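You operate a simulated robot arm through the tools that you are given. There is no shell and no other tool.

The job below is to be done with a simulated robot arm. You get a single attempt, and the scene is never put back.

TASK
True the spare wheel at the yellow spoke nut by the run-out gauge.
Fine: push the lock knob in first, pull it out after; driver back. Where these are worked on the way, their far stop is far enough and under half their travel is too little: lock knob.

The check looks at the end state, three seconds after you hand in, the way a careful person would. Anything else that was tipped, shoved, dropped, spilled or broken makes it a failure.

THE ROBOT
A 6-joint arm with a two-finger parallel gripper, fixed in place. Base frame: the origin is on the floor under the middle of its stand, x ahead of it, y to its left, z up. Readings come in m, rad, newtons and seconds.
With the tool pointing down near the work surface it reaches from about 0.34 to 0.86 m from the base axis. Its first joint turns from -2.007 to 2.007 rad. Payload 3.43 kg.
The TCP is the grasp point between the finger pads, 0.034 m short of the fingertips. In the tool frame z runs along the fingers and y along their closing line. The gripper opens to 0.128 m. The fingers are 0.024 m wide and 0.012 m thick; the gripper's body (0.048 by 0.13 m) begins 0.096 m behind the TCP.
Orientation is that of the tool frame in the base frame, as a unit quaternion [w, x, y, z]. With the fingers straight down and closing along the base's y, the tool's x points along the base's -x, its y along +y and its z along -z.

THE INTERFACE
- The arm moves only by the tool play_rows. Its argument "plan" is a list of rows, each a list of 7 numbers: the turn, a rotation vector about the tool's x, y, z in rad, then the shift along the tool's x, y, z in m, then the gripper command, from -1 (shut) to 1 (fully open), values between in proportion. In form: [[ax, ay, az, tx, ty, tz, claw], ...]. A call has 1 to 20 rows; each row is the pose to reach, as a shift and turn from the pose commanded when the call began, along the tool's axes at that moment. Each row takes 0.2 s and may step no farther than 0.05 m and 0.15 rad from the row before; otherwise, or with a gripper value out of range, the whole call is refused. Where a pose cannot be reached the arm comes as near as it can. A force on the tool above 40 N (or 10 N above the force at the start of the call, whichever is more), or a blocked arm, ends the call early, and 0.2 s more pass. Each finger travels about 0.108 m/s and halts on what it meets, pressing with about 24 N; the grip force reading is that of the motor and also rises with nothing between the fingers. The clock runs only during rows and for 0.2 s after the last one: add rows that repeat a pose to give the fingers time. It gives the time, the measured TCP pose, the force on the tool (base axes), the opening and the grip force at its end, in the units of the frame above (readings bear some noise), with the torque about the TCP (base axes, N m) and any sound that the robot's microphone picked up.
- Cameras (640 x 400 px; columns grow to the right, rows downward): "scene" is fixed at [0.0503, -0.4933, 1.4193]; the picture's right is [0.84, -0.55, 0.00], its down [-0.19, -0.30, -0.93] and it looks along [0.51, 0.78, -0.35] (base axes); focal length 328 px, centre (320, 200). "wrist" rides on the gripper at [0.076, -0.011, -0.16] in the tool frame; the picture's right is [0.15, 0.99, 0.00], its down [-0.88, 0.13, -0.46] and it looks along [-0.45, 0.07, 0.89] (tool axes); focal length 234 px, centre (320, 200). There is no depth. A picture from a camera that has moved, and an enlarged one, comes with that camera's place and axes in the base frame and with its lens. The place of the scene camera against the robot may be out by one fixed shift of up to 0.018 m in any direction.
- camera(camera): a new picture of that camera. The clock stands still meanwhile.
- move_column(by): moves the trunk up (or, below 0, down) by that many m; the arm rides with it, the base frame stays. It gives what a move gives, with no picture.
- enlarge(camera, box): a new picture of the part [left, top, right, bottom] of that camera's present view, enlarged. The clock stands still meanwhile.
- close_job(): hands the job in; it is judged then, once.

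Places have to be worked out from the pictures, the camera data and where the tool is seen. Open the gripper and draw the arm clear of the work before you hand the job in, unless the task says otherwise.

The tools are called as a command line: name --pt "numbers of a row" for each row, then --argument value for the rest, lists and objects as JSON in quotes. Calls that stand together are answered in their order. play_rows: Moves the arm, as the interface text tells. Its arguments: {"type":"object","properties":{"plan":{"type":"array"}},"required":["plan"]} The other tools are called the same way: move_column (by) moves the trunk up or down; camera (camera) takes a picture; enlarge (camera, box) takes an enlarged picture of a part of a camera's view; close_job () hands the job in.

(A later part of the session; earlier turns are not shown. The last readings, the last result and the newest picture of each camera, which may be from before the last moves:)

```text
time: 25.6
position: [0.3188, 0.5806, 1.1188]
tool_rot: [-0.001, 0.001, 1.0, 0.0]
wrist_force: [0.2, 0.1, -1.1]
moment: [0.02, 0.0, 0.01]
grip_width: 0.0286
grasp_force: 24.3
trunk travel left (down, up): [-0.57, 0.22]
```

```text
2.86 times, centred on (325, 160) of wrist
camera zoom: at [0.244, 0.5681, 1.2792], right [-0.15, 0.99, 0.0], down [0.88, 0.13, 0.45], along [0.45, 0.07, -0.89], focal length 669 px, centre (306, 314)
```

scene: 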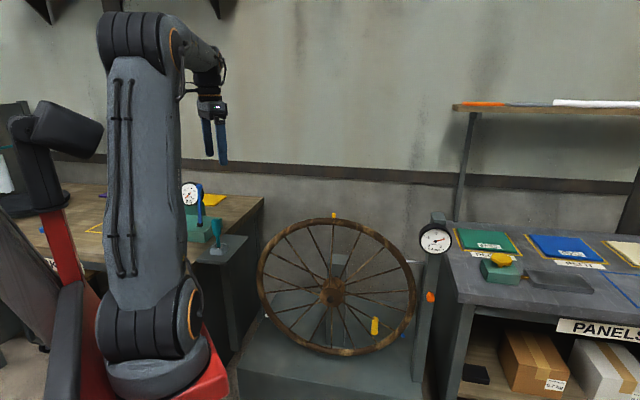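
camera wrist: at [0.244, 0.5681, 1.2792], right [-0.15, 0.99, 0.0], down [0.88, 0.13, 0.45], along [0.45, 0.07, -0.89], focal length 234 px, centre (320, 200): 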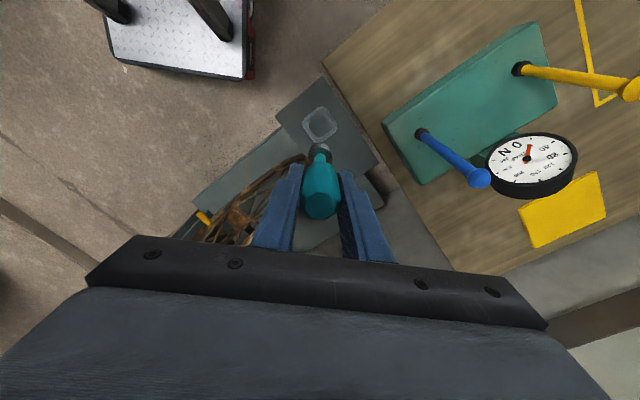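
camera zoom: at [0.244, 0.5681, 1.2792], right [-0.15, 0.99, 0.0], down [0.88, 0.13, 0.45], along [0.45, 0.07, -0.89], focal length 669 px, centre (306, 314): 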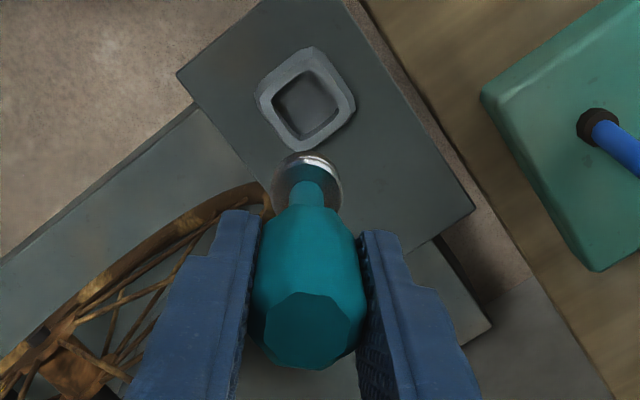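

The driver hangs straight; the socket end is roughly 0.09–0.10 m below the TCP and its axis about 5 mm to the -x side of the TCP. I carry it high over to above the yellow nut and look.

play_rows --pt "0 0 0 -0.02 -0.012 -0.03 -1" --pt "0 0 0 -0.05 -0.03 -0.06 -1" --pt "0 0 0 -0.085 -0.057 -0.07 -1" --pt "0 0 0 -0.123 -0.082 -0.07 -1" --pt "0 0 0 -0.161 -0.108 -0.07 -1" --pt "0 0 0 -0.199 -0.134 -0.07 -1" --pt "0 0 0 -0.237 -0.16 -0.07 -1" --pt "0 0 0 -0.275 -0.186 -0.07 -1" --pt "0 0 0 -0.31 -0.21 -0.07 -1" --pt "0 0 0 -0.344 -0.2326 -0.07 -1" --pt "0 0 0 -0.344 -0.2326 -0.07 -1"

camera --camera "wrist"

camera --camera "scene"

```text
time: 28.0
position: [0.6646, 0.35, 1.1867]
tool_rot: [-0.003, -0.001, 1.0, 0.0]
wrist_force: [-0.6, 0.4, -1.0]
moment: [0.02, 0.02, 0.02]
grip_width: 0.0284
grasp_force: 23.5
trunk travel left (down, up): [-0.57, 0.22]
```

```text
taken
camera wrist: at [0.5907, 0.3367, 1.3483], right [-0.15, 0.99, 0.0], down [0.88, 0.13, 0.45], along [0.45, 0.07, -0.89], focal length 234 px, centre (320, 200)
```

wrist: 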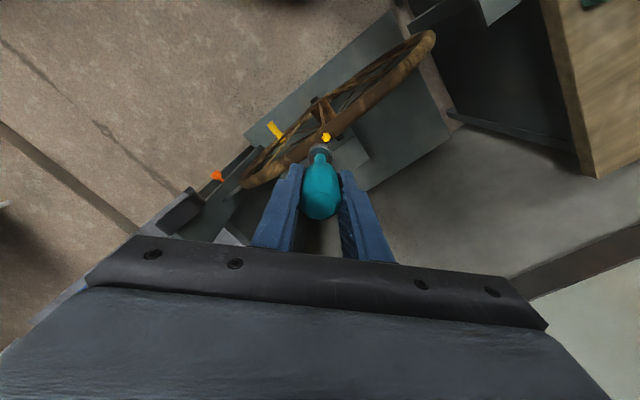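

```text
taken
```

scene: 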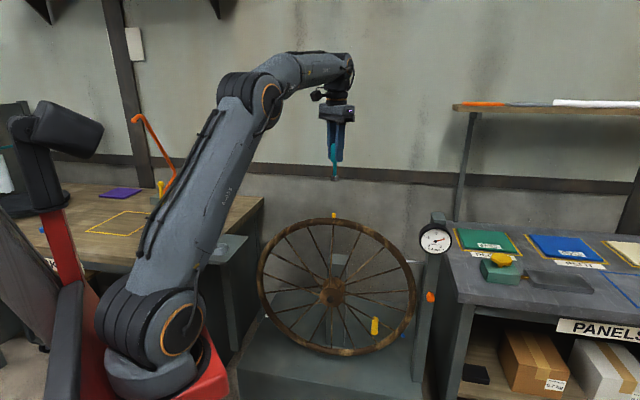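

enlarge --camera "wrist" --box '[290, 110, 360, 180]'

enlarge --camera "scene" --box '[300, 130, 370, 230]'

```text
5.71 times, centred on (325, 145) of wrist
camera zoom: at [0.5907, 0.3367, 1.3483], right [-0.15, 0.99, 0.0], down [0.88, 0.13, 0.45], along [0.45, 0.07, -0.89], focal length 1338 px, centre (291, 514)
```

zoom: 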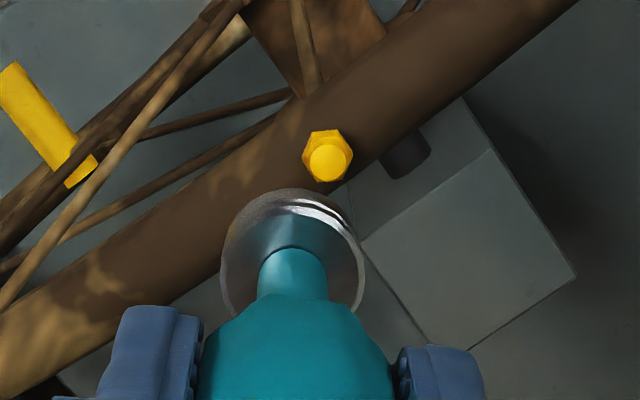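

```text
4.00 times, centred on (335, 180) of scene
camera zoom: at [0.0503, -0.4933, 1.4193], right [0.84, -0.55, 0.0], down [-0.19, -0.3, -0.93], along [0.51, 0.78, -0.35], focal length 1310 px, centre (260, 280)
```

zoom: 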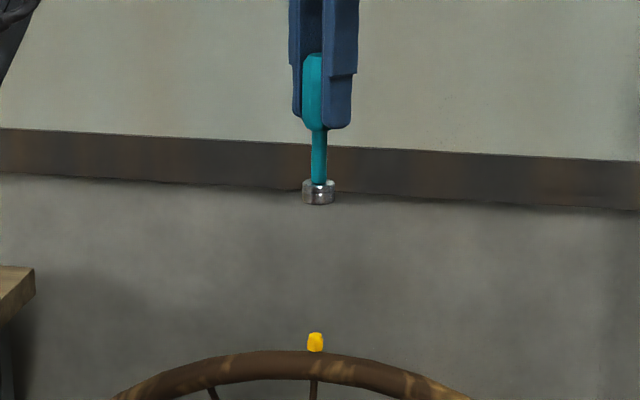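

The nut is a hex with a round cap, roughly (+0.008, +0.011) from the driver's axis and some 0.12 m below the socket. I shift by that and lower 0.07 m, then look again.

play_rows --pt "0 0 0 -0.004 0.006 0.02 -1" --pt "0 0 0 -0.008 0.011 0.045 -1" --pt "0 0 0 -0.008 0.011 0.07 -1" --pt "0 0 0 -0.008 0.011 0.07 -1"

enlarge --camera "wrist" --box '[290, 110, 360, 180]'

enlarge --camera "scene" --box '[300, 130, 370, 230]'

```text
time: 29.0
position: [0.6718, 0.357, 1.1178]
tool_rot: [-0.001, -0.001, 1.0, 0.0]
wrist_force: [-0.4, 0.6, -0.6]
moment: [0.0, 0.0, 0.02]
grip_width: 0.0287
grasp_force: 23.7
trunk travel left (down, up): [-0.57, 0.22]
```

```text
5.71 times, centred on (325, 145) of wrist
camera zoom: at [0.5974, 0.3455, 1.2787], right [-0.15, 0.99, 0.0], down [0.88, 0.13, 0.45], along [0.45, 0.07, -0.89], focal length 1338 px, centre (291, 514)
```

zoom: 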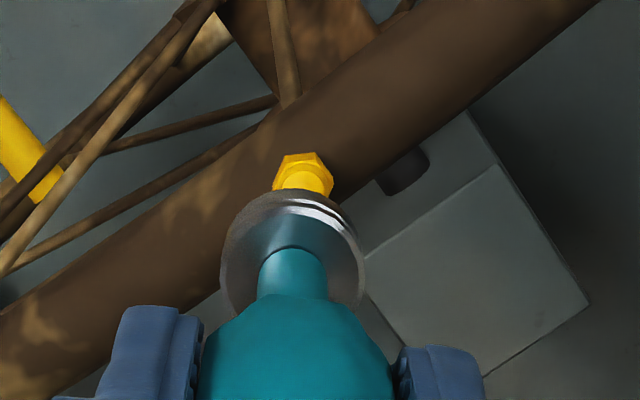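

```text
4.00 times, centred on (335, 180) of scene
camera zoom: at [0.0503, -0.4933, 1.4193], right [0.84, -0.55, 0.0], down [-0.19, -0.3, -0.93], along [0.51, 0.78, -0.35], focal length 1310 px, centre (260, 280)
```

zoom: 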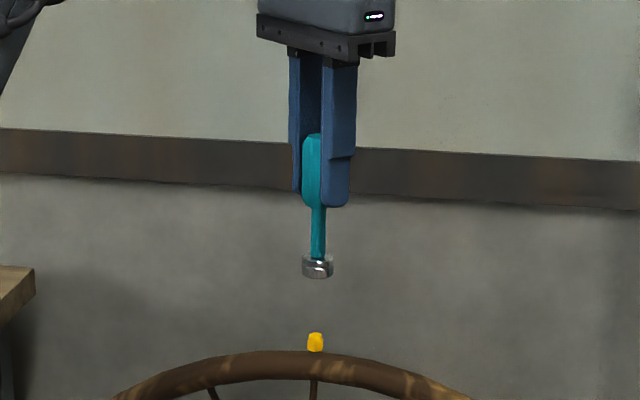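

Relative to the socket, the nut is about 3 mm toward +y with a 0.057 m gap. I correct this and lower 0.042 m.

play_rows --pt "0 0 0 0.0005 0.0032 0.01 -1" --pt "0 0 0 0.0005 0.0032 0.025 -1" --pt "0 0 0 0.0005 0.0032 0.042 -1" --pt "0 0 0 0.0005 0.0032 0.042 -1"

enlarge --camera "wrist" --box '[290, 110, 360, 180]'

enlarge --camera "scene" --box '[310, 180, 360, 230]'

```text
time: 30.0
position: [0.6718, 0.3587, 1.0759]
tool_rot: [-0.002, 0.0, 1.0, 0.0]
wrist_force: [0.1, 0.2, -1.1]
moment: [-0.02, -0.02, 0.0]
grip_width: 0.0286
grasp_force: 24.4
trunk travel left (down, up): [-0.57, 0.22]
```

```text
5.71 times, centred on (325, 145) of wrist
camera zoom: at [0.5969, 0.3478, 1.2354], right [-0.15, 0.99, 0.0], down [0.88, 0.13, 0.45], along [0.45, 0.07, -0.89], focal length 1338 px, centre (291, 514)
```

zoom: 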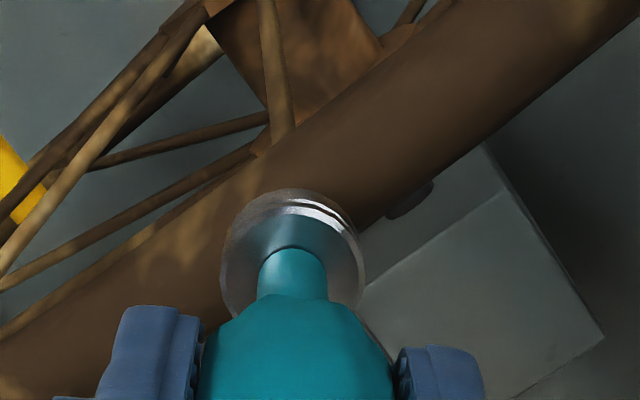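

```text
8.00 times, centred on (335, 205) of scene
camera zoom: at [0.0503, -0.4933, 1.4193], right [0.84, -0.55, 0.0], down [-0.19, -0.3, -0.93], along [0.51, 0.78, -0.35], focal length 2620 px, centre (200, 160)
```

zoom: 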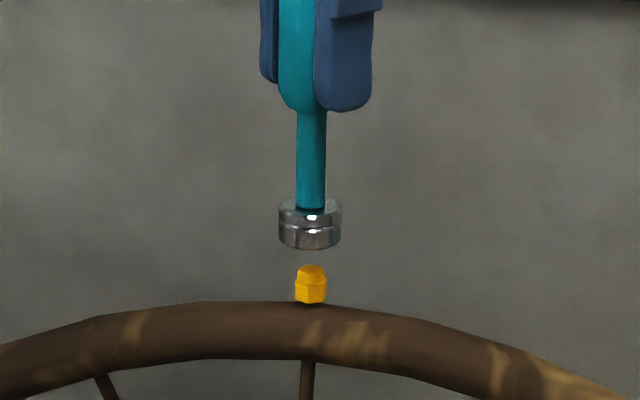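

Scene view shows socket and nut well in line with about a 13 mm gap. I lower gently in small steps and watch the force.

play_rows --pt "0 0 0 0 0 0.004 -1" --pt "0 0 0 0 0 0.008 -1" --pt "0 0 0 0 0 0.011 -1" --pt "0 0 0 0 0 0.014 -1"

enlarge --camera "scene" --box '[310, 180, 360, 230]'

```text
time: 31.0
position: [0.671, 0.3621, 1.0616]
tool_rot: [-0.001, 0.0, 1.0, 0.0]
wrist_force: [-0.7, -0.8, -0.9]
moment: [-0.01, 0.03, 0.0]
grip_width: 0.0285
grasp_force: 23.8
trunk travel left (down, up): [-0.57, 0.22]
```

```text
8.00 times, centred on (335, 205) of scene
camera zoom: at [0.0503, -0.4933, 1.4193], right [0.84, -0.55, 0.0], down [-0.19, -0.3, -0.93], along [0.51, 0.78, -0.35], focal length 2620 px, centre (200, 160)
```

zoom: 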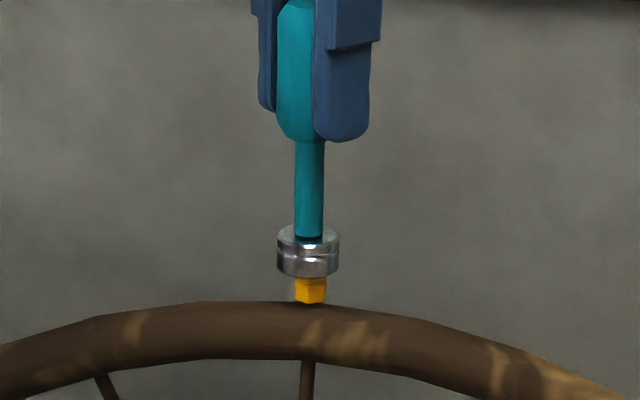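

No contact force yet and the socket has started to cover the nut's cap. I keep lowering in small steps.

play_rows --pt "0 0 0 0 0 0.002 -1" --pt "0 0 0 0 0 0.004 -1" --pt "0 0 0 0 0 0.006 -1"

enlarge --camera "scene" --box '[310, 180, 360, 230]'

```text
time: 31.8
position: [0.6723, 0.3611, 1.0547]
tool_rot: [-0.001, 0.0, 1.0, -0.001]
wrist_force: [0.1, 0.1, -1.9]
moment: [0.01, -0.03, -0.02]
grip_width: 0.0284
grasp_force: 24.1
trunk travel left (down, up): [-0.57, 0.22]
```

```text
8.00 times, centred on (335, 205) of scene
camera zoom: at [0.0503, -0.4933, 1.4193], right [0.84, -0.55, 0.0], down [-0.19, -0.3, -0.93], along [0.51, 0.78, -0.35], focal length 2620 px, centre (200, 160)
```

zoom: 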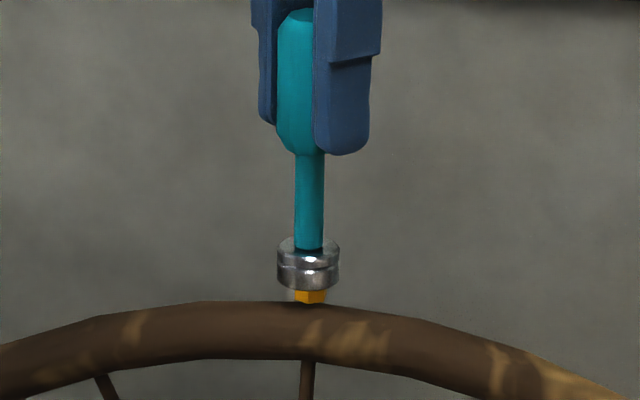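

The socket is sliding over the nut with almost no force. A few more millimetres down.

play_rows --pt "0 0 0 -0.0005 0 0.002 -1" --pt "0 0 0 -0.0005 0 0.004 -1" --pt "0 0 0 -0.0005 0 0.005 -1"

enlarge --camera "scene" --box '[310, 180, 360, 230]'

camera --camera "wrist"

```text
time: 32.6
position: [0.6717, 0.3613, 1.0501]
tool_rot: [-0.002, 0.0, 1.0, 0.0]
wrist_force: [-0.6, -0.8, -0.9]
moment: [-0.03, 0.02, 0.0]
grip_width: 0.0287
grasp_force: 24.2
trunk travel left (down, up): [-0.57, 0.22]
```

```text
8.00 times, centred on (335, 205) of scene
camera zoom: at [0.0503, -0.4933, 1.4193], right [0.84, -0.55, 0.0], down [-0.19, -0.3, -0.93], along [0.51, 0.78, -0.35], focal length 2620 px, centre (200, 160)
```

zoom: 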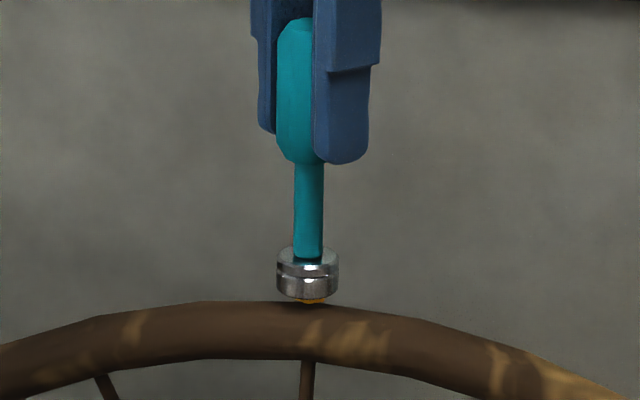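

```text
taken
camera wrist: at [0.5973, 0.3497, 1.2112], right [-0.15, 0.99, 0.0], down [0.88, 0.13, 0.45], along [0.45, 0.07, -0.89], focal length 234 px, centre (320, 200)
```

wrist: 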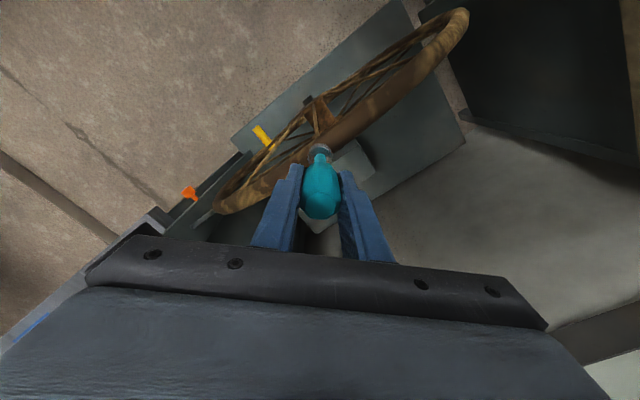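

The socket is fully over the nut, nearly touching the rim, with no side load. I lower 1.5 mm more and make a small test turn of +0.45 rad about the driver's axis, then read the gauge.

play_rows --pt "0 0 0 -0.0005 0 0.0015 -1" --pt "0 0 0.15 -0.0005 -0.0004 0.0015 -1" --pt "0 0 0.3 -0.0004 -0.0009 0.0015 -1" --pt "0 0 0.45 -0.0002 -0.0013 0.0015 -1"

enlarge --camera "scene" --box '[415, 220, 455, 260]'

enlarge --camera "scene" --box '[310, 180, 360, 230]'

```text
time: 33.6
position: [0.6732, 0.3603, 1.0499]
tool_rot: [-0.001, 0.224, 0.975, 0.0]
wrist_force: [-0.7, 0.7, -0.5]
moment: [-0.02, -0.01, 0.03]
grip_width: 0.0287
grasp_force: 24.8
trunk travel left (down, up): [-0.57, 0.22]
```

```text
10.00 times, centred on (435, 240) of scene
camera zoom: at [0.0503, -0.4933, 1.4193], right [0.84, -0.55, 0.0], down [-0.19, -0.3, -0.93], along [0.51, 0.78, -0.35], focal length 3275 px, centre (-830, -200)
```

zoom: 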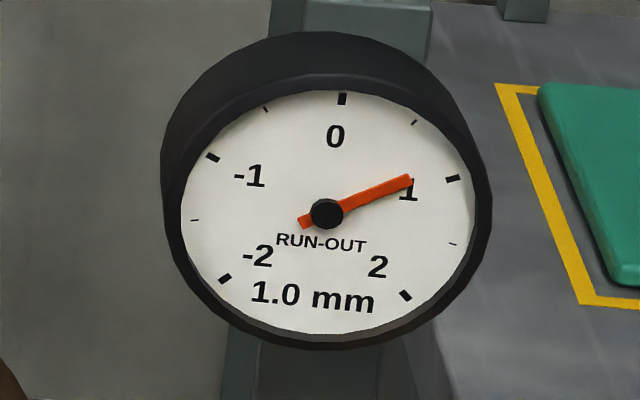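

```text
8.00 times, centred on (335, 205) of scene
camera zoom: at [0.0503, -0.4933, 1.4193], right [0.84, -0.55, 0.0], down [-0.19, -0.3, -0.93], along [0.51, 0.78, -0.35], focal length 2620 px, centre (200, 160)
```

zoom: 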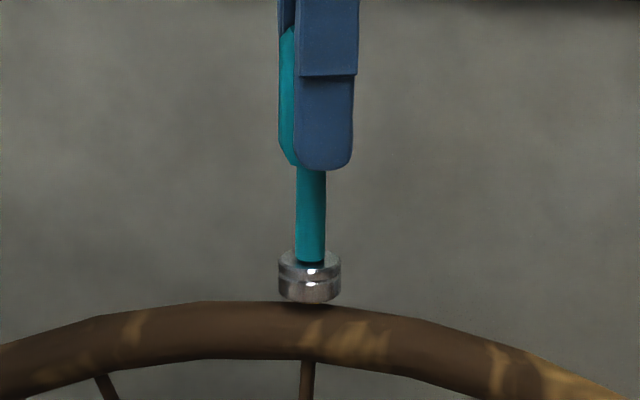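

The needle moved toward 0 (about 0.1 mm for this turn), so this direction is right. I continue turning the same way by 0.9 rad.

play_rows --pt "0 0 0.15 0 -0.0004 0 -1" --pt "0 0 0.3 0.0001 -0.0009 0 -1" --pt "0 0 0.45 0.0003 -0.0013 0 -1" --pt "0 0 0.6 0.0005 -0.0017 0 -1" --pt "0 0 0.75 0.0008 -0.002 0 -1" --pt "0 0 0.9 0.0011 -0.0023 0 -1"

enlarge --camera "scene" --box '[415, 220, 455, 260]'

enlarge --camera "scene" --box '[310, 180, 360, 230]'

```text
time: 35.0
position: [0.67, 0.3591, 1.0481]
tool_rot: [-0.002, 0.625, 0.781, 0.0]
wrist_force: [4.3, 4.7, -2.1]
moment: [0.47, -0.49, 0.05]
grip_width: 0.0286
grasp_force: 24.0
trunk travel left (down, up): [-0.57, 0.22]
```

```text
10.00 times, centred on (435, 240) of scene
camera zoom: at [0.0503, -0.4933, 1.4193], right [0.84, -0.55, 0.0], down [-0.19, -0.3, -0.93], along [0.51, 0.78, -0.35], focal length 3275 px, centre (-830, -200)
```

zoom: 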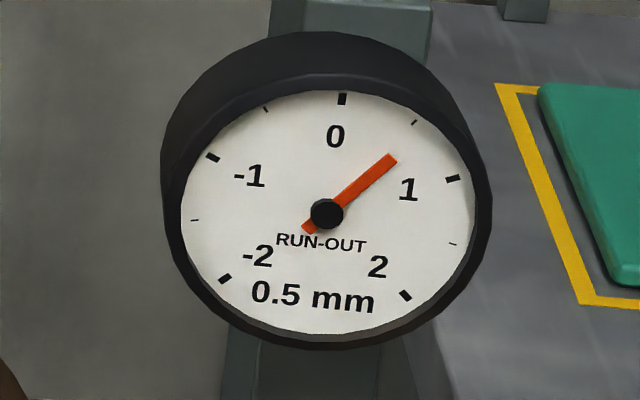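

```text
8.00 times, centred on (335, 205) of scene
camera zoom: at [0.0503, -0.4933, 1.4193], right [0.84, -0.55, 0.0], down [-0.19, -0.3, -0.93], along [0.51, 0.78, -0.35], focal length 2620 px, centre (200, 160)
```

zoom: 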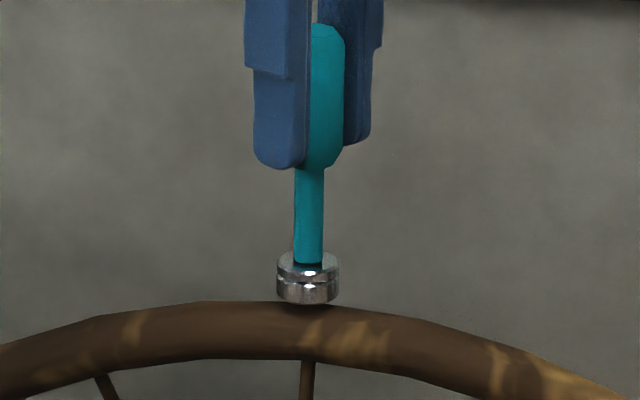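

By the needle (66° of dial per mm) it now stands near +0.59, with a rate of about 0.34 mm per rad; the printed number seems coarse. A small side load shows, so I ease about 1.5 mm toward it and turn a further 1.2 rad.

play_rows --pt "0 0 0 0.001 0.0012 0 -1" --pt "0 0 0.15 0.001 0.001 0 -1" --pt "0 0 0.3 0.001 0.0009 0 -1" --pt "0 0 0.45 0.0011 0.0008 0 -1" --pt "0 0 0.6 0.0012 0.0006 0 -1" --pt "0 0 0.75 0.0013 0.0005 0 -1" --pt "0 0 0.9 0.0014 0.0004 0 -1" --pt "0 0 1.05 0.0015 0.0003 0 -1" --pt "0 0 1.2 0.0016 0.0003 0 -1"

enlarge --camera "scene" --box '[415, 220, 455, 260]'

enlarge --camera "scene" --box '[310, 180, 360, 230]'

```text
time: 37.0
position: [0.6727, 0.3578, 1.0491]
tool_rot: [-0.004, 0.948, 0.319, -0.003]
wrist_force: [-3.3, 9.3, -1.7]
moment: [0.84, 0.3, 0.06]
grip_width: 0.0287
grasp_force: 24.2
out of reach, approached as far as the arm can: row 9
trunk travel left (down, up): [-0.57, 0.22]
```

```text
10.00 times, centred on (435, 240) of scene
camera zoom: at [0.0503, -0.4933, 1.4193], right [0.84, -0.55, 0.0], down [-0.19, -0.3, -0.93], along [0.51, 0.78, -0.35], focal length 3275 px, centre (-830, -200)
```

zoom: 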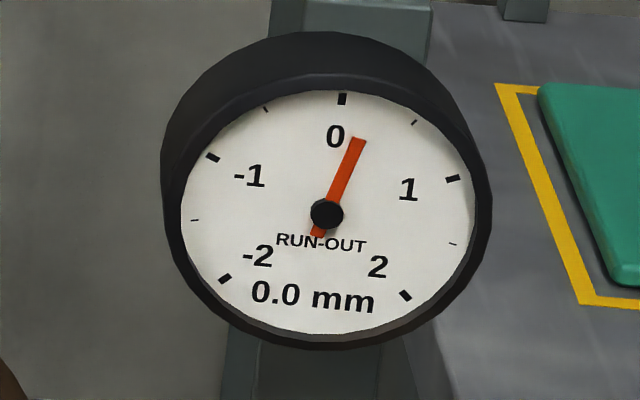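

```text
8.00 times, centred on (335, 205) of scene
camera zoom: at [0.0503, -0.4933, 1.4193], right [0.84, -0.55, 0.0], down [-0.19, -0.3, -0.93], along [0.51, 0.78, -0.35], focal length 2620 px, centre (200, 160)
```

zoom: 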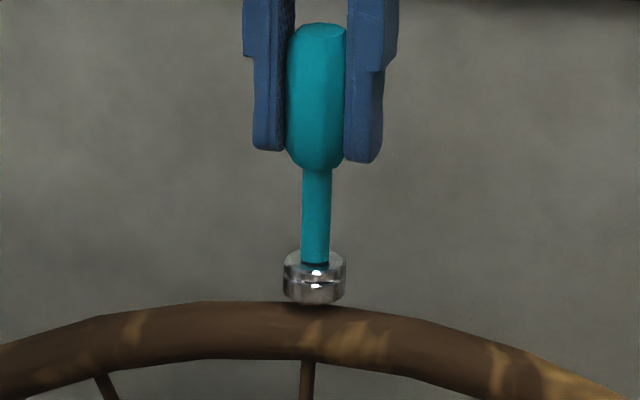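

The needle is at about +0.21 mm and the wrist has hit its turn limit, with some side load. I relieve the load, lift the socket clear of the nut, and turn back 60° to re-seat on the hex for the rest.

play_rows --pt "0 0 0 0.0006 -0.002 0 -1" --pt "0 0 0 0.0006 -0.002 -0.006 -1" --pt "0 0 0 0.0006 -0.002 -0.014 -1" --pt "0 0 0 0.0006 -0.002 -0.022 -1" --pt "0 0 0 0.0006 -0.002 -0.03 -1" --pt "0 0 0 0.0006 -0.002 -0.035 -1"

enlarge --camera "scene" --box '[310, 180, 360, 230]'

enlarge --camera "scene" --box '[415, 220, 455, 260]'

camera --camera "wrist"

```text
time: 38.4
position: [0.6734, 0.3567, 1.0842]
tool_rot: [-0.004, 0.947, 0.321, -0.002]
wrist_force: [-0.2, -0.5, -1.4]
moment: [0.0, 0.02, 0.01]
grip_width: 0.0287
grasp_force: 23.9
trunk travel left (down, up): [-0.57, 0.22]
```

```text
8.00 times, centred on (335, 205) of scene
camera zoom: at [0.0503, -0.4933, 1.4193], right [0.84, -0.55, 0.0], down [-0.19, -0.3, -0.93], along [0.51, 0.78, -0.35], focal length 2620 px, centre (200, 160)
```

zoom: 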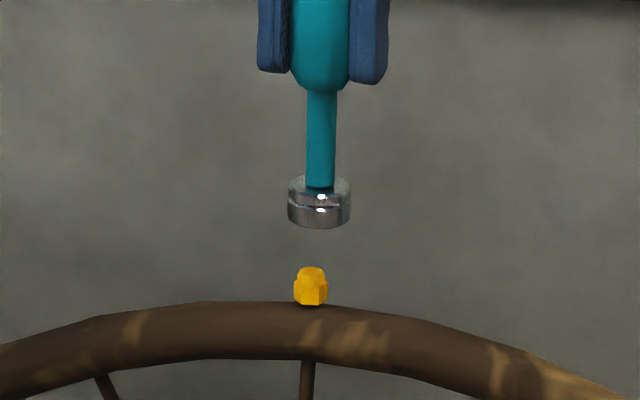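

```text
10.00 times, centred on (435, 240) of scene
camera zoom: at [0.0503, -0.4933, 1.4193], right [0.84, -0.55, 0.0], down [-0.19, -0.3, -0.93], along [0.51, 0.78, -0.35], focal length 3275 px, centre (-830, -200)
```

zoom: 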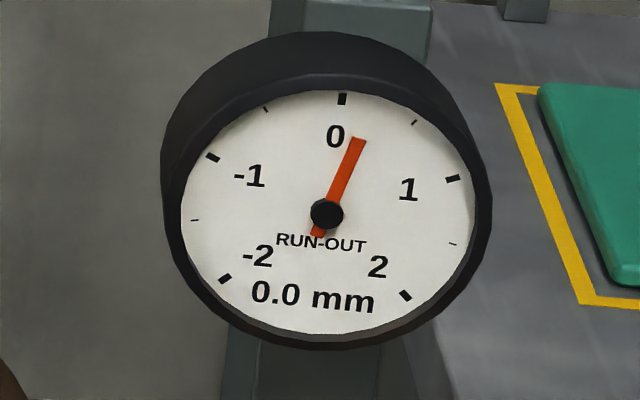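

```text
taken
camera wrist: at [0.7277, 0.4094, 1.2451], right [0.72, -0.7, -0.01], down [-0.62, -0.64, 0.46], along [-0.32, -0.32, -0.89], focal length 234 px, centre (320, 200)
```

wrist: 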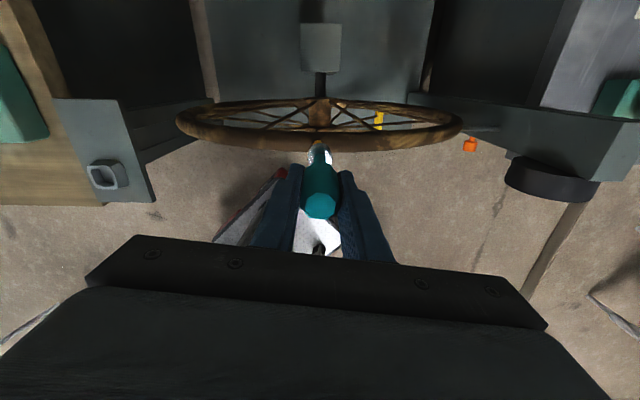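

The socket is clear; it now hangs about 3.5 mm to the right of the nut in the scene view. I check the other direction with the wrist camera.

enlarge --camera "wrist" --box '[290, 110, 360, 180]'

```text
5.71 times, centred on (325, 145) of wrist
camera zoom: at [0.7277, 0.4094, 1.2451], right [0.72, -0.7, -0.01], down [-0.62, -0.64, 0.46], along [-0.32, -0.32, -0.89], focal length 1338 px, centre (291, 514)
```

zoom: 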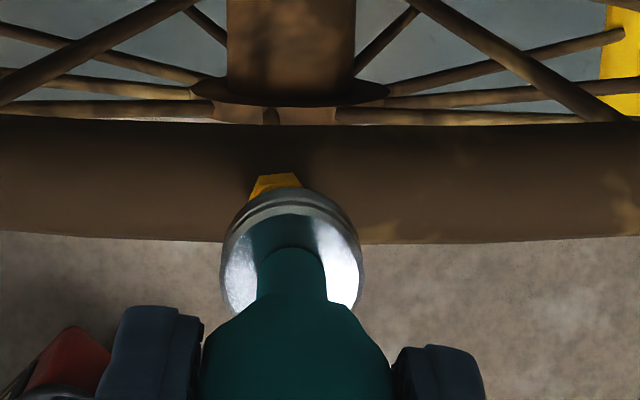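

Nut is about 3.8 mm to tool -y and 1 mm to tool +x of the driver, which agrees with the scene view. I turn back 60° while centring over the nut, staying above it.

play_rows --pt "0 0 -0.15 0.001 -0.0035 0 -1" --pt "0 0 -0.3 0.0011 -0.0034 0 -1" --pt "0 0 -0.45 0.0012 -0.0031 0 -1" --pt "0 0 -0.6 0.0013 -0.003 0 -1" --pt "0 0 -0.75 0.0014 -0.0028 0 -1" --pt "0 0 -0.9 0.0016 -0.0026 0 -1" --pt "0 0 -1.047 0.00175 -0.0025 0 -1" --pt "0 0 -1.047 0.00175 -0.0025 0 -1"

enlarge --camera "wrist" --box '[290, 110, 360, 180]'

enlarge --camera "scene" --box '[310, 180, 360, 230]'

```text
time: 40.2
position: [0.6726, 0.3609, 1.0842]
tool_rot: [-0.004, 0.66, 0.751, 0.0]
wrist_force: [0.9, 0.5, -1.7]
moment: [0.01, 0.01, 0.04]
grip_width: 0.0286
grasp_force: 23.8
trunk travel left (down, up): [-0.57, 0.22]
```

```text
5.71 times, centred on (325, 145) of wrist
camera zoom: at [0.653, 0.4325, 1.2452], right [0.96, 0.27, 0.0], down [0.25, -0.86, 0.45], along [0.12, -0.43, -0.89], focal length 1338 px, centre (291, 514)
```

zoom: 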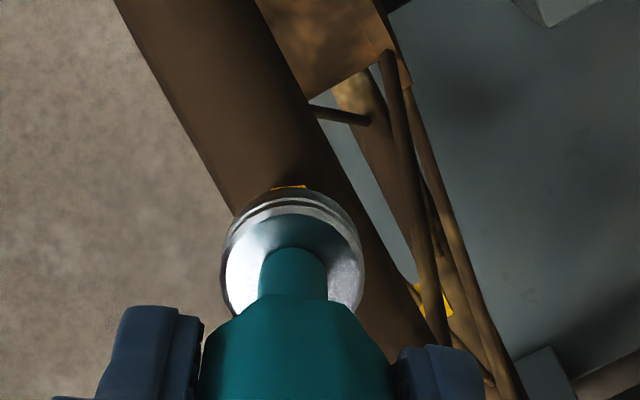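

```text
8.00 times, centred on (335, 205) of scene
camera zoom: at [0.0503, -0.4933, 1.4193], right [0.84, -0.55, 0.0], down [-0.19, -0.3, -0.93], along [0.51, 0.78, -0.35], focal length 2620 px, centre (200, 160)
```

zoom: 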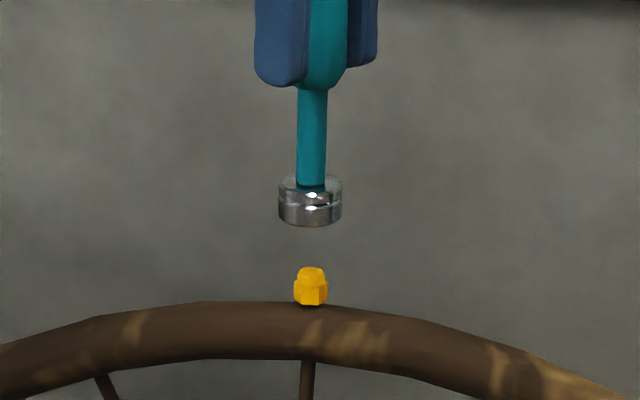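

Both views show the socket centred over the nut within a millimetre or two. I nudge 1 mm and lower back onto the nut in small steps.

play_rows --pt "0 0 0 -0.001 -0.0004 0.006 -1" --pt "0 0 0 -0.001 -0.0004 0.012 -1" --pt "0 0 0 -0.001 -0.0004 0.018 -1" --pt "0 0 0 -0.001 -0.0004 0.022 -1" --pt "0 0 0 -0.001 -0.0004 0.026 -1" --pt "0 0 0 -0.001 -0.0004 0.03 -1"

enlarge --camera "scene" --box '[310, 180, 360, 230]'

```text
time: 41.6
position: [0.6722, 0.3587, 1.0538]
tool_rot: [-0.003, 0.66, 0.751, -0.001]
wrist_force: [0.2, -0.7, -0.8]
moment: [0.0, 0.01, 0.0]
grip_width: 0.0286
grasp_force: 24.0
trunk travel left (down, up): [-0.57, 0.22]
```

```text
8.00 times, centred on (335, 205) of scene
camera zoom: at [0.0503, -0.4933, 1.4193], right [0.84, -0.55, 0.0], down [-0.19, -0.3, -0.93], along [0.51, 0.78, -0.35], focal length 2620 px, centre (200, 160)
```

zoom: 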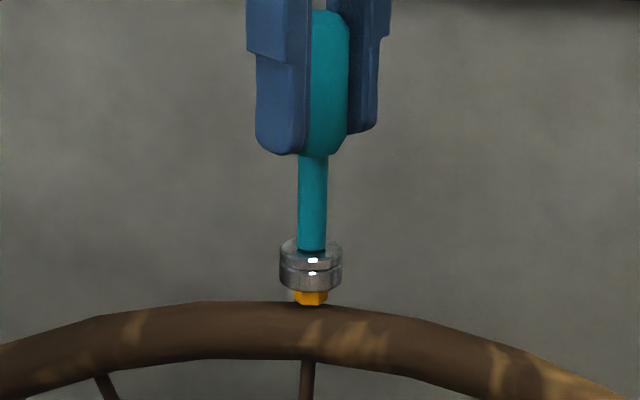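

Seated again with no side force. I lower the last few millimetres and turn +0.45 rad, then read the needle.

play_rows --pt "0 0 0 0 0 0.003 -1" --pt "0 0 0 0 0 0.006 -1" --pt "0 0 0.15 0 -0.0002 0.006 -1" --pt "0 0 0.3 0.0001 -0.0004 0.006 -1" --pt "0 0 0.45 0.0001 -0.0006 0.006 -1"

enlarge --camera "scene" --box '[415, 220, 455, 260]'

enlarge --camera "scene" --box '[310, 180, 360, 230]'

```text
time: 42.8
position: [0.6709, 0.3603, 1.0482]
tool_rot: [-0.004, 0.812, 0.583, -0.001]
wrist_force: [0.8, 0.1, 5.2]
moment: [0.03, -0.11, 0.04]
grip_width: 0.0285
grasp_force: 23.6
trunk travel left (down, up): [-0.57, 0.22]
```

```text
10.00 times, centred on (435, 240) of scene
camera zoom: at [0.0503, -0.4933, 1.4193], right [0.84, -0.55, 0.0], down [-0.19, -0.3, -0.93], along [0.51, 0.78, -0.35], focal length 3275 px, centre (-830, -200)
```

zoom: 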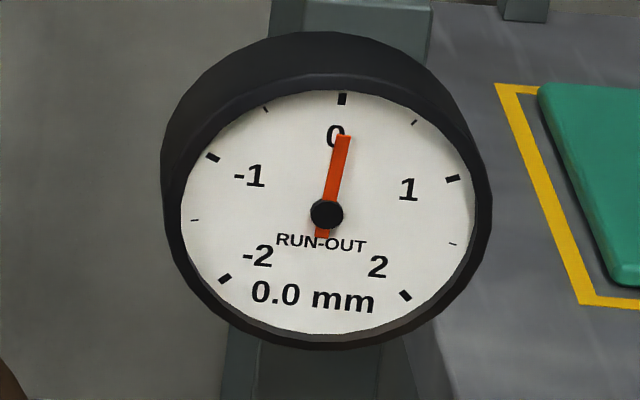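

```text
8.00 times, centred on (335, 205) of scene
camera zoom: at [0.0503, -0.4933, 1.4193], right [0.84, -0.55, 0.0], down [-0.19, -0.3, -0.93], along [0.51, 0.78, -0.35], focal length 2620 px, centre (200, 160)
```

zoom: 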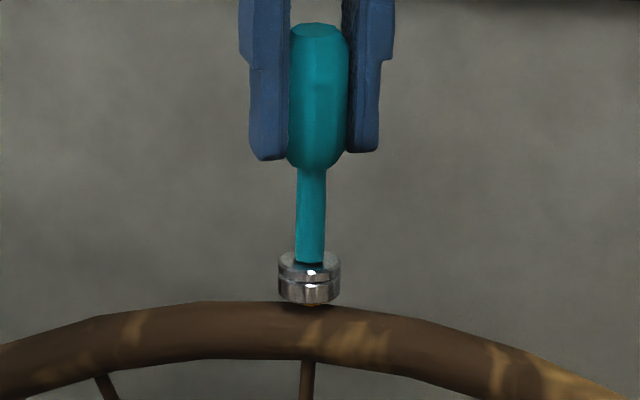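

The needle is now just right of zero, about +0.05 mm. I zoom closer to judge the small remainder.

enlarge --camera "scene" --box '[424, 226, 448, 246]'

```text
16.00 times, centred on (436, 236) of scene
camera zoom: at [0.0503, -0.4933, 1.4193], right [0.84, -0.55, 0.0], down [-0.19, -0.3, -0.93], along [0.51, 0.78, -0.35], focal length 5240 px, centre (-1536, -376)
```

zoom: 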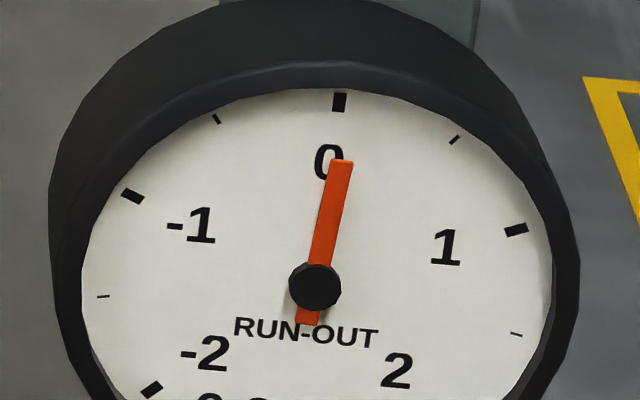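

By the closer view the needle is about 4° (≈0.06 mm) high, so about 0.17 rad more in the same direction, easing 1 mm upward since it presses the rim slightly.

play_rows --pt "0 0 0.085 0 -0.0001 -0.001 -1" --pt "0 0 0.17 0 -0.0002 -0.001 -1" --pt "0 0 0.17 0 -0.0002 -0.001 -1"

enlarge --camera "scene" --box '[424, 226, 448, 246]'

```text
time: 43.6
position: [0.6702, 0.3581, 1.0488]
tool_rot: [-0.003, 0.858, 0.513, -0.001]
wrist_force: [-0.7, 0.8, -2.2]
moment: [-0.04, -0.02, 0.05]
grip_width: 0.0289
grasp_force: 24.0
trunk travel left (down, up): [-0.57, 0.22]
```

```text
16.00 times, centred on (436, 236) of scene
camera zoom: at [0.0503, -0.4933, 1.4193], right [0.84, -0.55, 0.0], down [-0.19, -0.3, -0.93], along [0.51, 0.78, -0.35], focal length 5240 px, centre (-1536, -376)
```

zoom: 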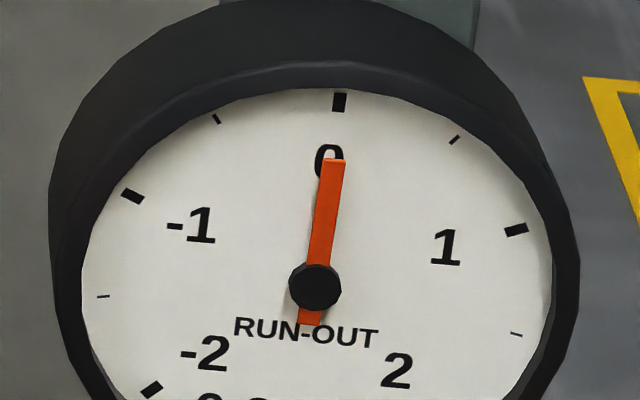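

The needle is within about 0.01–0.015 mm of zero. One more touch of +0.04 rad, then recheck.

play_rows --pt "0 0 0.04 0 0 0 -1" --pt "0 0 0.04 0 0 0 -1"

enlarge --camera "scene" --box '[424, 226, 448, 246]'

```text
time: 44.2
position: [0.6726, 0.3592, 1.0488]
tool_rot: [-0.003, 0.869, 0.495, -0.002]
wrist_force: [-0.7, -0.2, -1.2]
moment: [0.05, -0.04, 0.06]
grip_width: 0.0284
grasp_force: 24.2
trunk travel left (down, up): [-0.57, 0.22]
```

```text
16.00 times, centred on (436, 236) of scene
camera zoom: at [0.0503, -0.4933, 1.4193], right [0.84, -0.55, 0.0], down [-0.19, -0.3, -0.93], along [0.51, 0.78, -0.35], focal length 5240 px, centre (-1536, -376)
```

zoom: 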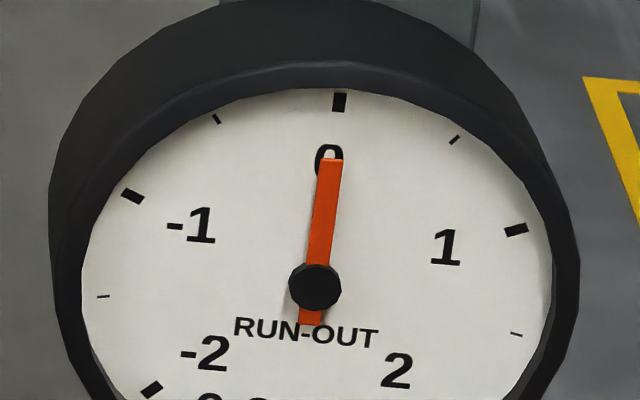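

The needle is on zero. I lift the driver straight off the nut and check that the reading holds.

play_rows --pt "0 0 0 0 0 -0.006 -1" --pt "0 0 0 0 0 -0.014 -1" --pt "0 0 0 0 0 -0.022 -1" --pt "0 0 0 0 0 -0.03 -1" --pt "0 0 0 0 0 -0.06 -1" --pt "0 0 0 0 0 -0.1 -1" --pt "0 0 0 0 0 -0.13 -1"

enlarge --camera "scene" --box '[424, 226, 448, 246]'

camera --camera "scene"

```text
time: 45.8
position: [0.6728, 0.3599, 1.1798]
tool_rot: [-0.004, 0.868, 0.496, 0.0]
wrist_force: [0.5, 0.3, -0.4]
moment: [0.01, 0.04, 0.01]
grip_width: 0.0286
grasp_force: 24.3
trunk travel left (down, up): [-0.57, 0.22]
```

```text
16.00 times, centred on (436, 236) of scene
camera zoom: at [0.0503, -0.4933, 1.4193], right [0.84, -0.55, 0.0], down [-0.19, -0.3, -0.93], along [0.51, 0.78, -0.35], focal length 5240 px, centre (-1536, -376)
```

zoom: 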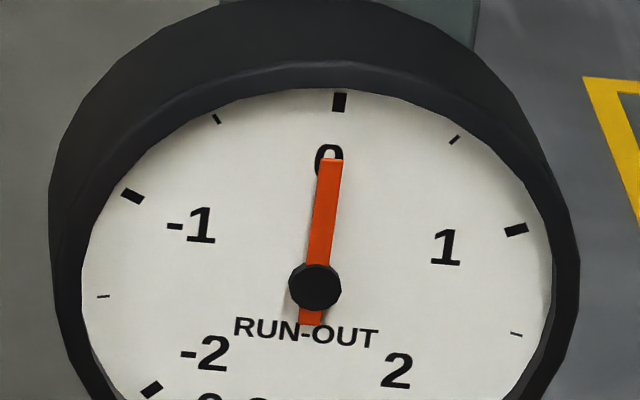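

```text
taken
```

scene: 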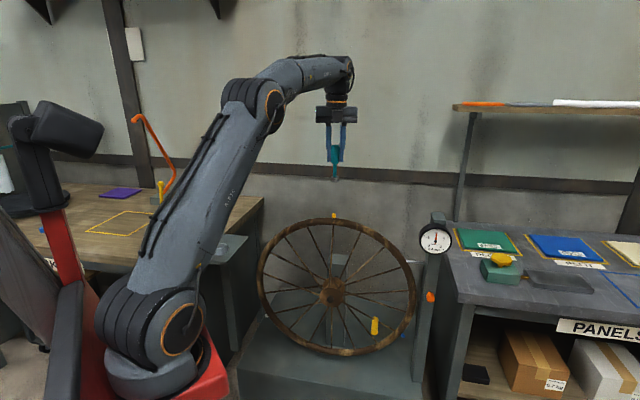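

The reading holds at zero with the driver off. I turn the tool back to its first orientation while carrying the driver over to above its holder.

play_rows --pt "0 0 -0.1403 0.0005 -0.0277 -0.0007 -1" --pt "0 0 -0.2806 0.001 -0.0553 -0.0014 -1" --pt "0 0 -0.4209 0.0016 -0.083 -0.002 -1" --pt "0 0 -0.5612 0.0021 -0.1106 -0.0027 -1" --pt "0 0 -0.7015 0.0027 -0.1383 -0.0033 -1" --pt "0 0 -0.8418 0.0032 -0.1659 -0.004 -1" --pt "0 0 -0.9821 0.0037 -0.1936 -0.0047 -1" --pt "0 0 -1.1224 0.0043 -0.2212 -0.0053 -1" --pt "0 0 -1.2627 0.0048 -0.2489 -0.006 -1" --pt "0 0 -1.403 0.0053 -0.2765 -0.0067 -1" --pt "0 0 -1.5433 0.0059 -0.3042 -0.0073 -1" --pt "0 0 -1.6836 0.0064 -0.3318 -0.008 -1" --pt "0 0 -1.8239 0.0069 -0.3595 -0.0087 -1" --pt "0 0 -1.9642 0.0075 -0.3871 -0.0093 -1" --pt "0 0 -2.1045 0.008 -0.4147 -0.01 -1" --pt "0 0 -2.1045 0.008 -0.4147 -0.01 -1"

camera --camera "wrist"

enlarge --camera "wrist" --box '[290, 90, 360, 230]'

```text
time: 49.2
position: [0.3184, 0.576, 1.1925]
tool_rot: [-0.002, -0.002, 1.0, 0.002]
wrist_force: [-0.4, 0.5, -2.3]
moment: [-0.01, 0.01, -0.03]
grip_width: 0.0283
grasp_force: 23.9
trunk travel left (down, up): [-0.57, 0.22]
```

```text
taken
camera wrist: at [0.2438, 0.5634, 1.3534], right [-0.15, 0.99, 0.01], down [0.88, 0.13, 0.45], along [0.45, 0.07, -0.89], focal length 234 px, centre (320, 200)
```

wrist: 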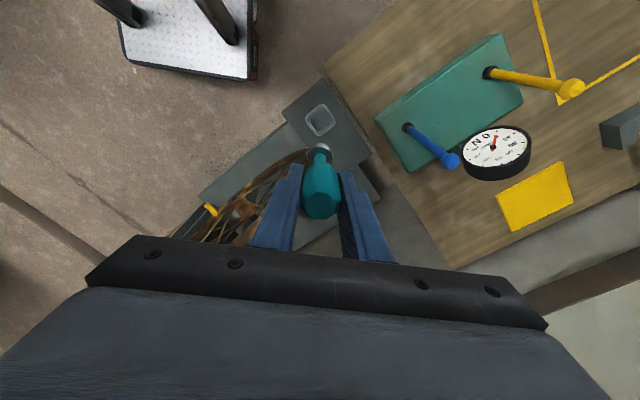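

```text
2.86 times, centred on (325, 160) of wrist
camera zoom: at [0.2438, 0.5634, 1.3534], right [-0.15, 0.99, 0.01], down [0.88, 0.13, 0.45], along [0.45, 0.07, -0.89], focal length 669 px, centre (306, 314)
```

zoom: 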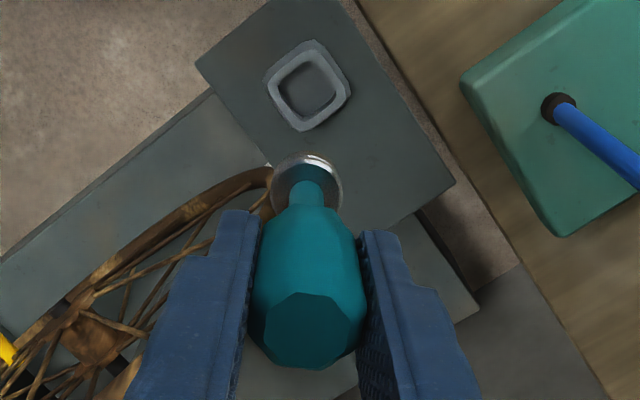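

The driver sits in the hand just as before. I come down to the same height as in my earlier lift picture and nudge +3 mm in y, so I can compare the holder's image position directly.

play_rows --pt "0 0 0 0 0.001 0.025 -1" --pt "0 0 0 0 0.002 0.05 -1" --pt "0 0 0 0 0.003 0.0735 -1" --pt "0 0 0 0 0.003 0.0735 -1"

enlarge --camera "wrist" --box '[290, 90, 360, 230]'

enlarge --camera "scene" --box '[200, 140, 240, 205]'

```text
time: 50.2
position: [0.3172, 0.5798, 1.1187]
tool_rot: [-0.003, -0.001, 1.0, 0.002]
wrist_force: [-0.6, -0.2, -1.3]
moment: [0.01, -0.01, -0.01]
grip_width: 0.0287
grasp_force: 24.2
trunk travel left (down, up): [-0.57, 0.22]
```

```text
2.86 times, centred on (325, 160) of wrist
camera zoom: at [0.243, 0.5667, 1.2797], right [-0.15, 0.99, 0.01], down [0.88, 0.13, 0.45], along [0.45, 0.07, -0.89], focal length 669 px, centre (306, 314)
```

zoom: 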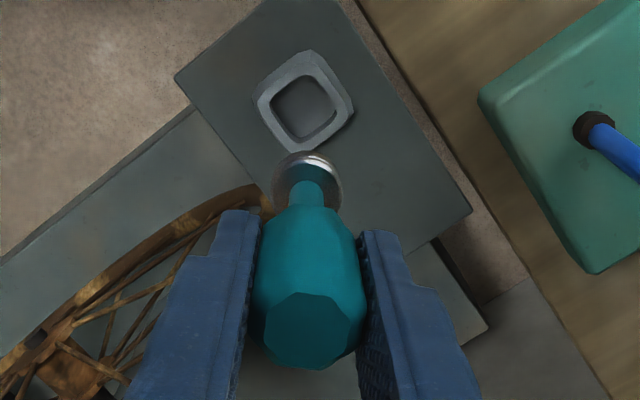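

```text
6.15 times, centred on (220, 172) of scene
camera zoom: at [0.0503, -0.4933, 1.4193], right [0.84, -0.55, 0.0], down [-0.19, -0.3, -0.93], along [0.51, 0.78, -0.35], focal length 2015 px, centre (935, 369)
```

zoom: 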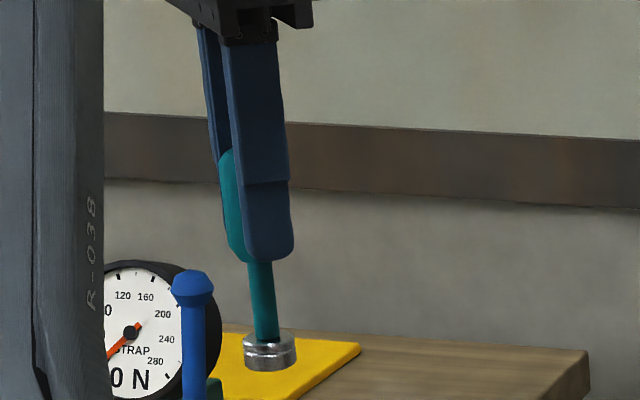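

Compared with the first lift picture, the tool is about 1.9 mm too far in +y and 0.9 mm short in x; both cameras agree. I correct that and lower toward the holder, leaving the last centimetre for a careful step.

play_rows --pt "0 0 0 -0.0009 -0.0019 0.03 -1" --pt "0 0 0 -0.0009 -0.0019 0.06 -1" --pt "0 0 0 -0.0009 -0.0019 0.09 -1" --pt "0 0 0 -0.0009 -0.0019 0.12 -1" --pt "0 0 0 -0.0009 -0.0019 0.145 -1" --pt "0 0 0 -0.0009 -0.0019 0.165 -1" --pt "0 0 0 -0.0009 -0.0019 0.178 -1" --pt "0 0 0 -0.0009 -0.0019 0.178 -1"

enlarge --camera "scene" --box '[195, 200, 255, 270]'

enlarge --camera "wrist" --box '[280, 100, 370, 180]'

```text
time: 52.0
position: [0.3178, 0.5775, 0.9414]
tool_rot: [-0.003, 0.0, 1.0, 0.003]
wrist_force: [-0.4, 0.2, -1.5]
moment: [0.02, 0.01, 0.03]
grip_width: 0.0286
grasp_force: 23.6
trunk travel left (down, up): [-0.57, 0.22]
```

```text
5.71 times, centred on (225, 235) of scene
camera zoom: at [0.0503, -0.4933, 1.4193], right [0.84, -0.55, 0.0], down [-0.19, -0.3, -0.93], along [0.51, 0.78, -0.35], focal length 1871 px, centre (863, 0)
```

zoom: 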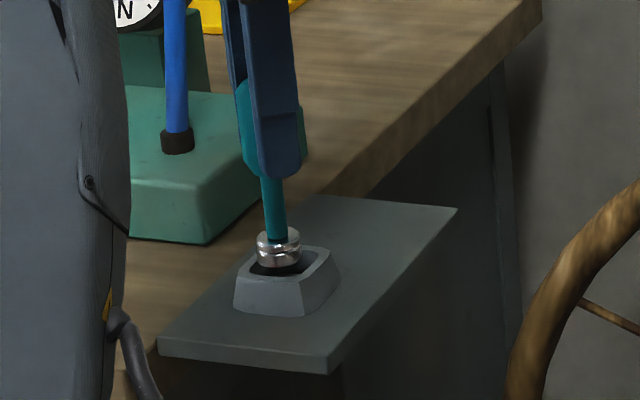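

```text
5.00 times, centred on (325, 140) of wrist
camera zoom: at [0.2435, 0.5652, 1.1021], right [-0.15, 0.99, 0.01], down [0.88, 0.13, 0.45], along [0.45, 0.07, -0.89], focal length 1171 px, centre (295, 500)
```

zoom: 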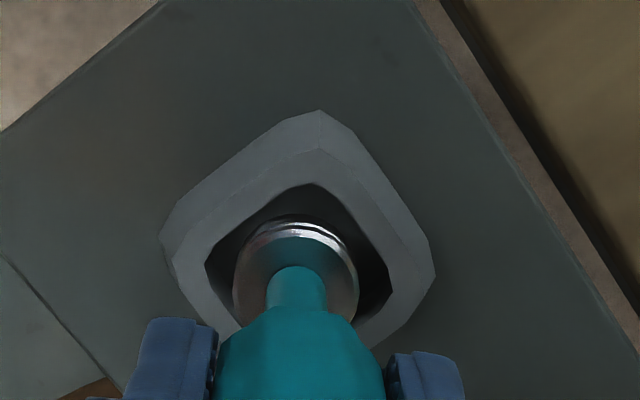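

The socket is inside the holder's opening and about centred. I lower the rest slowly.

play_rows --pt "0 0 0 0 0.0005 0.006 -1" --pt "0 0 0 0 0.0005 0.012 -1" --pt "0 0 0 0 0.0005 0.017 -1" --pt "0 0 0 0 0.0005 0.02 -1"

enlarge --camera "scene" --box '[195, 200, 255, 270]'

```text
time: 53.0
position: [0.3177, 0.5784, 0.9212]
tool_rot: [-0.002, 0.0, 1.0, 0.003]
wrist_force: [-0.6, 0.6, -1.2]
moment: [-0.01, -0.01, 0.04]
grip_width: 0.029
grasp_force: 23.8
trunk travel left (down, up): [-0.57, 0.22]
```

```text
5.71 times, centred on (225, 235) of scene
camera zoom: at [0.0503, -0.4933, 1.4193], right [0.84, -0.55, 0.0], down [-0.19, -0.3, -0.93], along [0.51, 0.78, -0.35], focal length 1871 px, centre (863, 0)
```

zoom: 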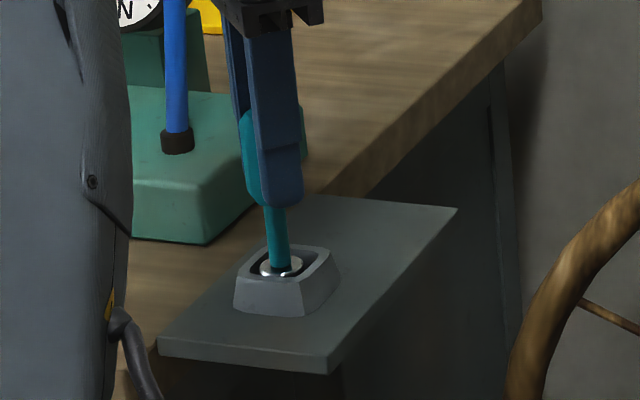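

It looks as deep as at the start, with no contact force yet. I lower millimetre by millimetre until it touches bottom.

play_rows --pt "0 0 0 0 0 0.001 -1" --pt "0 0 0 0 0 0.002 -1" --pt "0 0 0 0 0 0.003 -1"

```text
time: 53.8
position: [0.317, 0.5785, 0.9195]
tool_rot: [-0.002, 0.0, 1.0, 0.004]
wrist_force: [-1.6, -1.4, 11.4]
moment: [-0.23, 0.06, 0.0]
grip_width: 0.0285
grasp_force: 24.1
trunk travel left (down, up): [-0.57, 0.22]
```

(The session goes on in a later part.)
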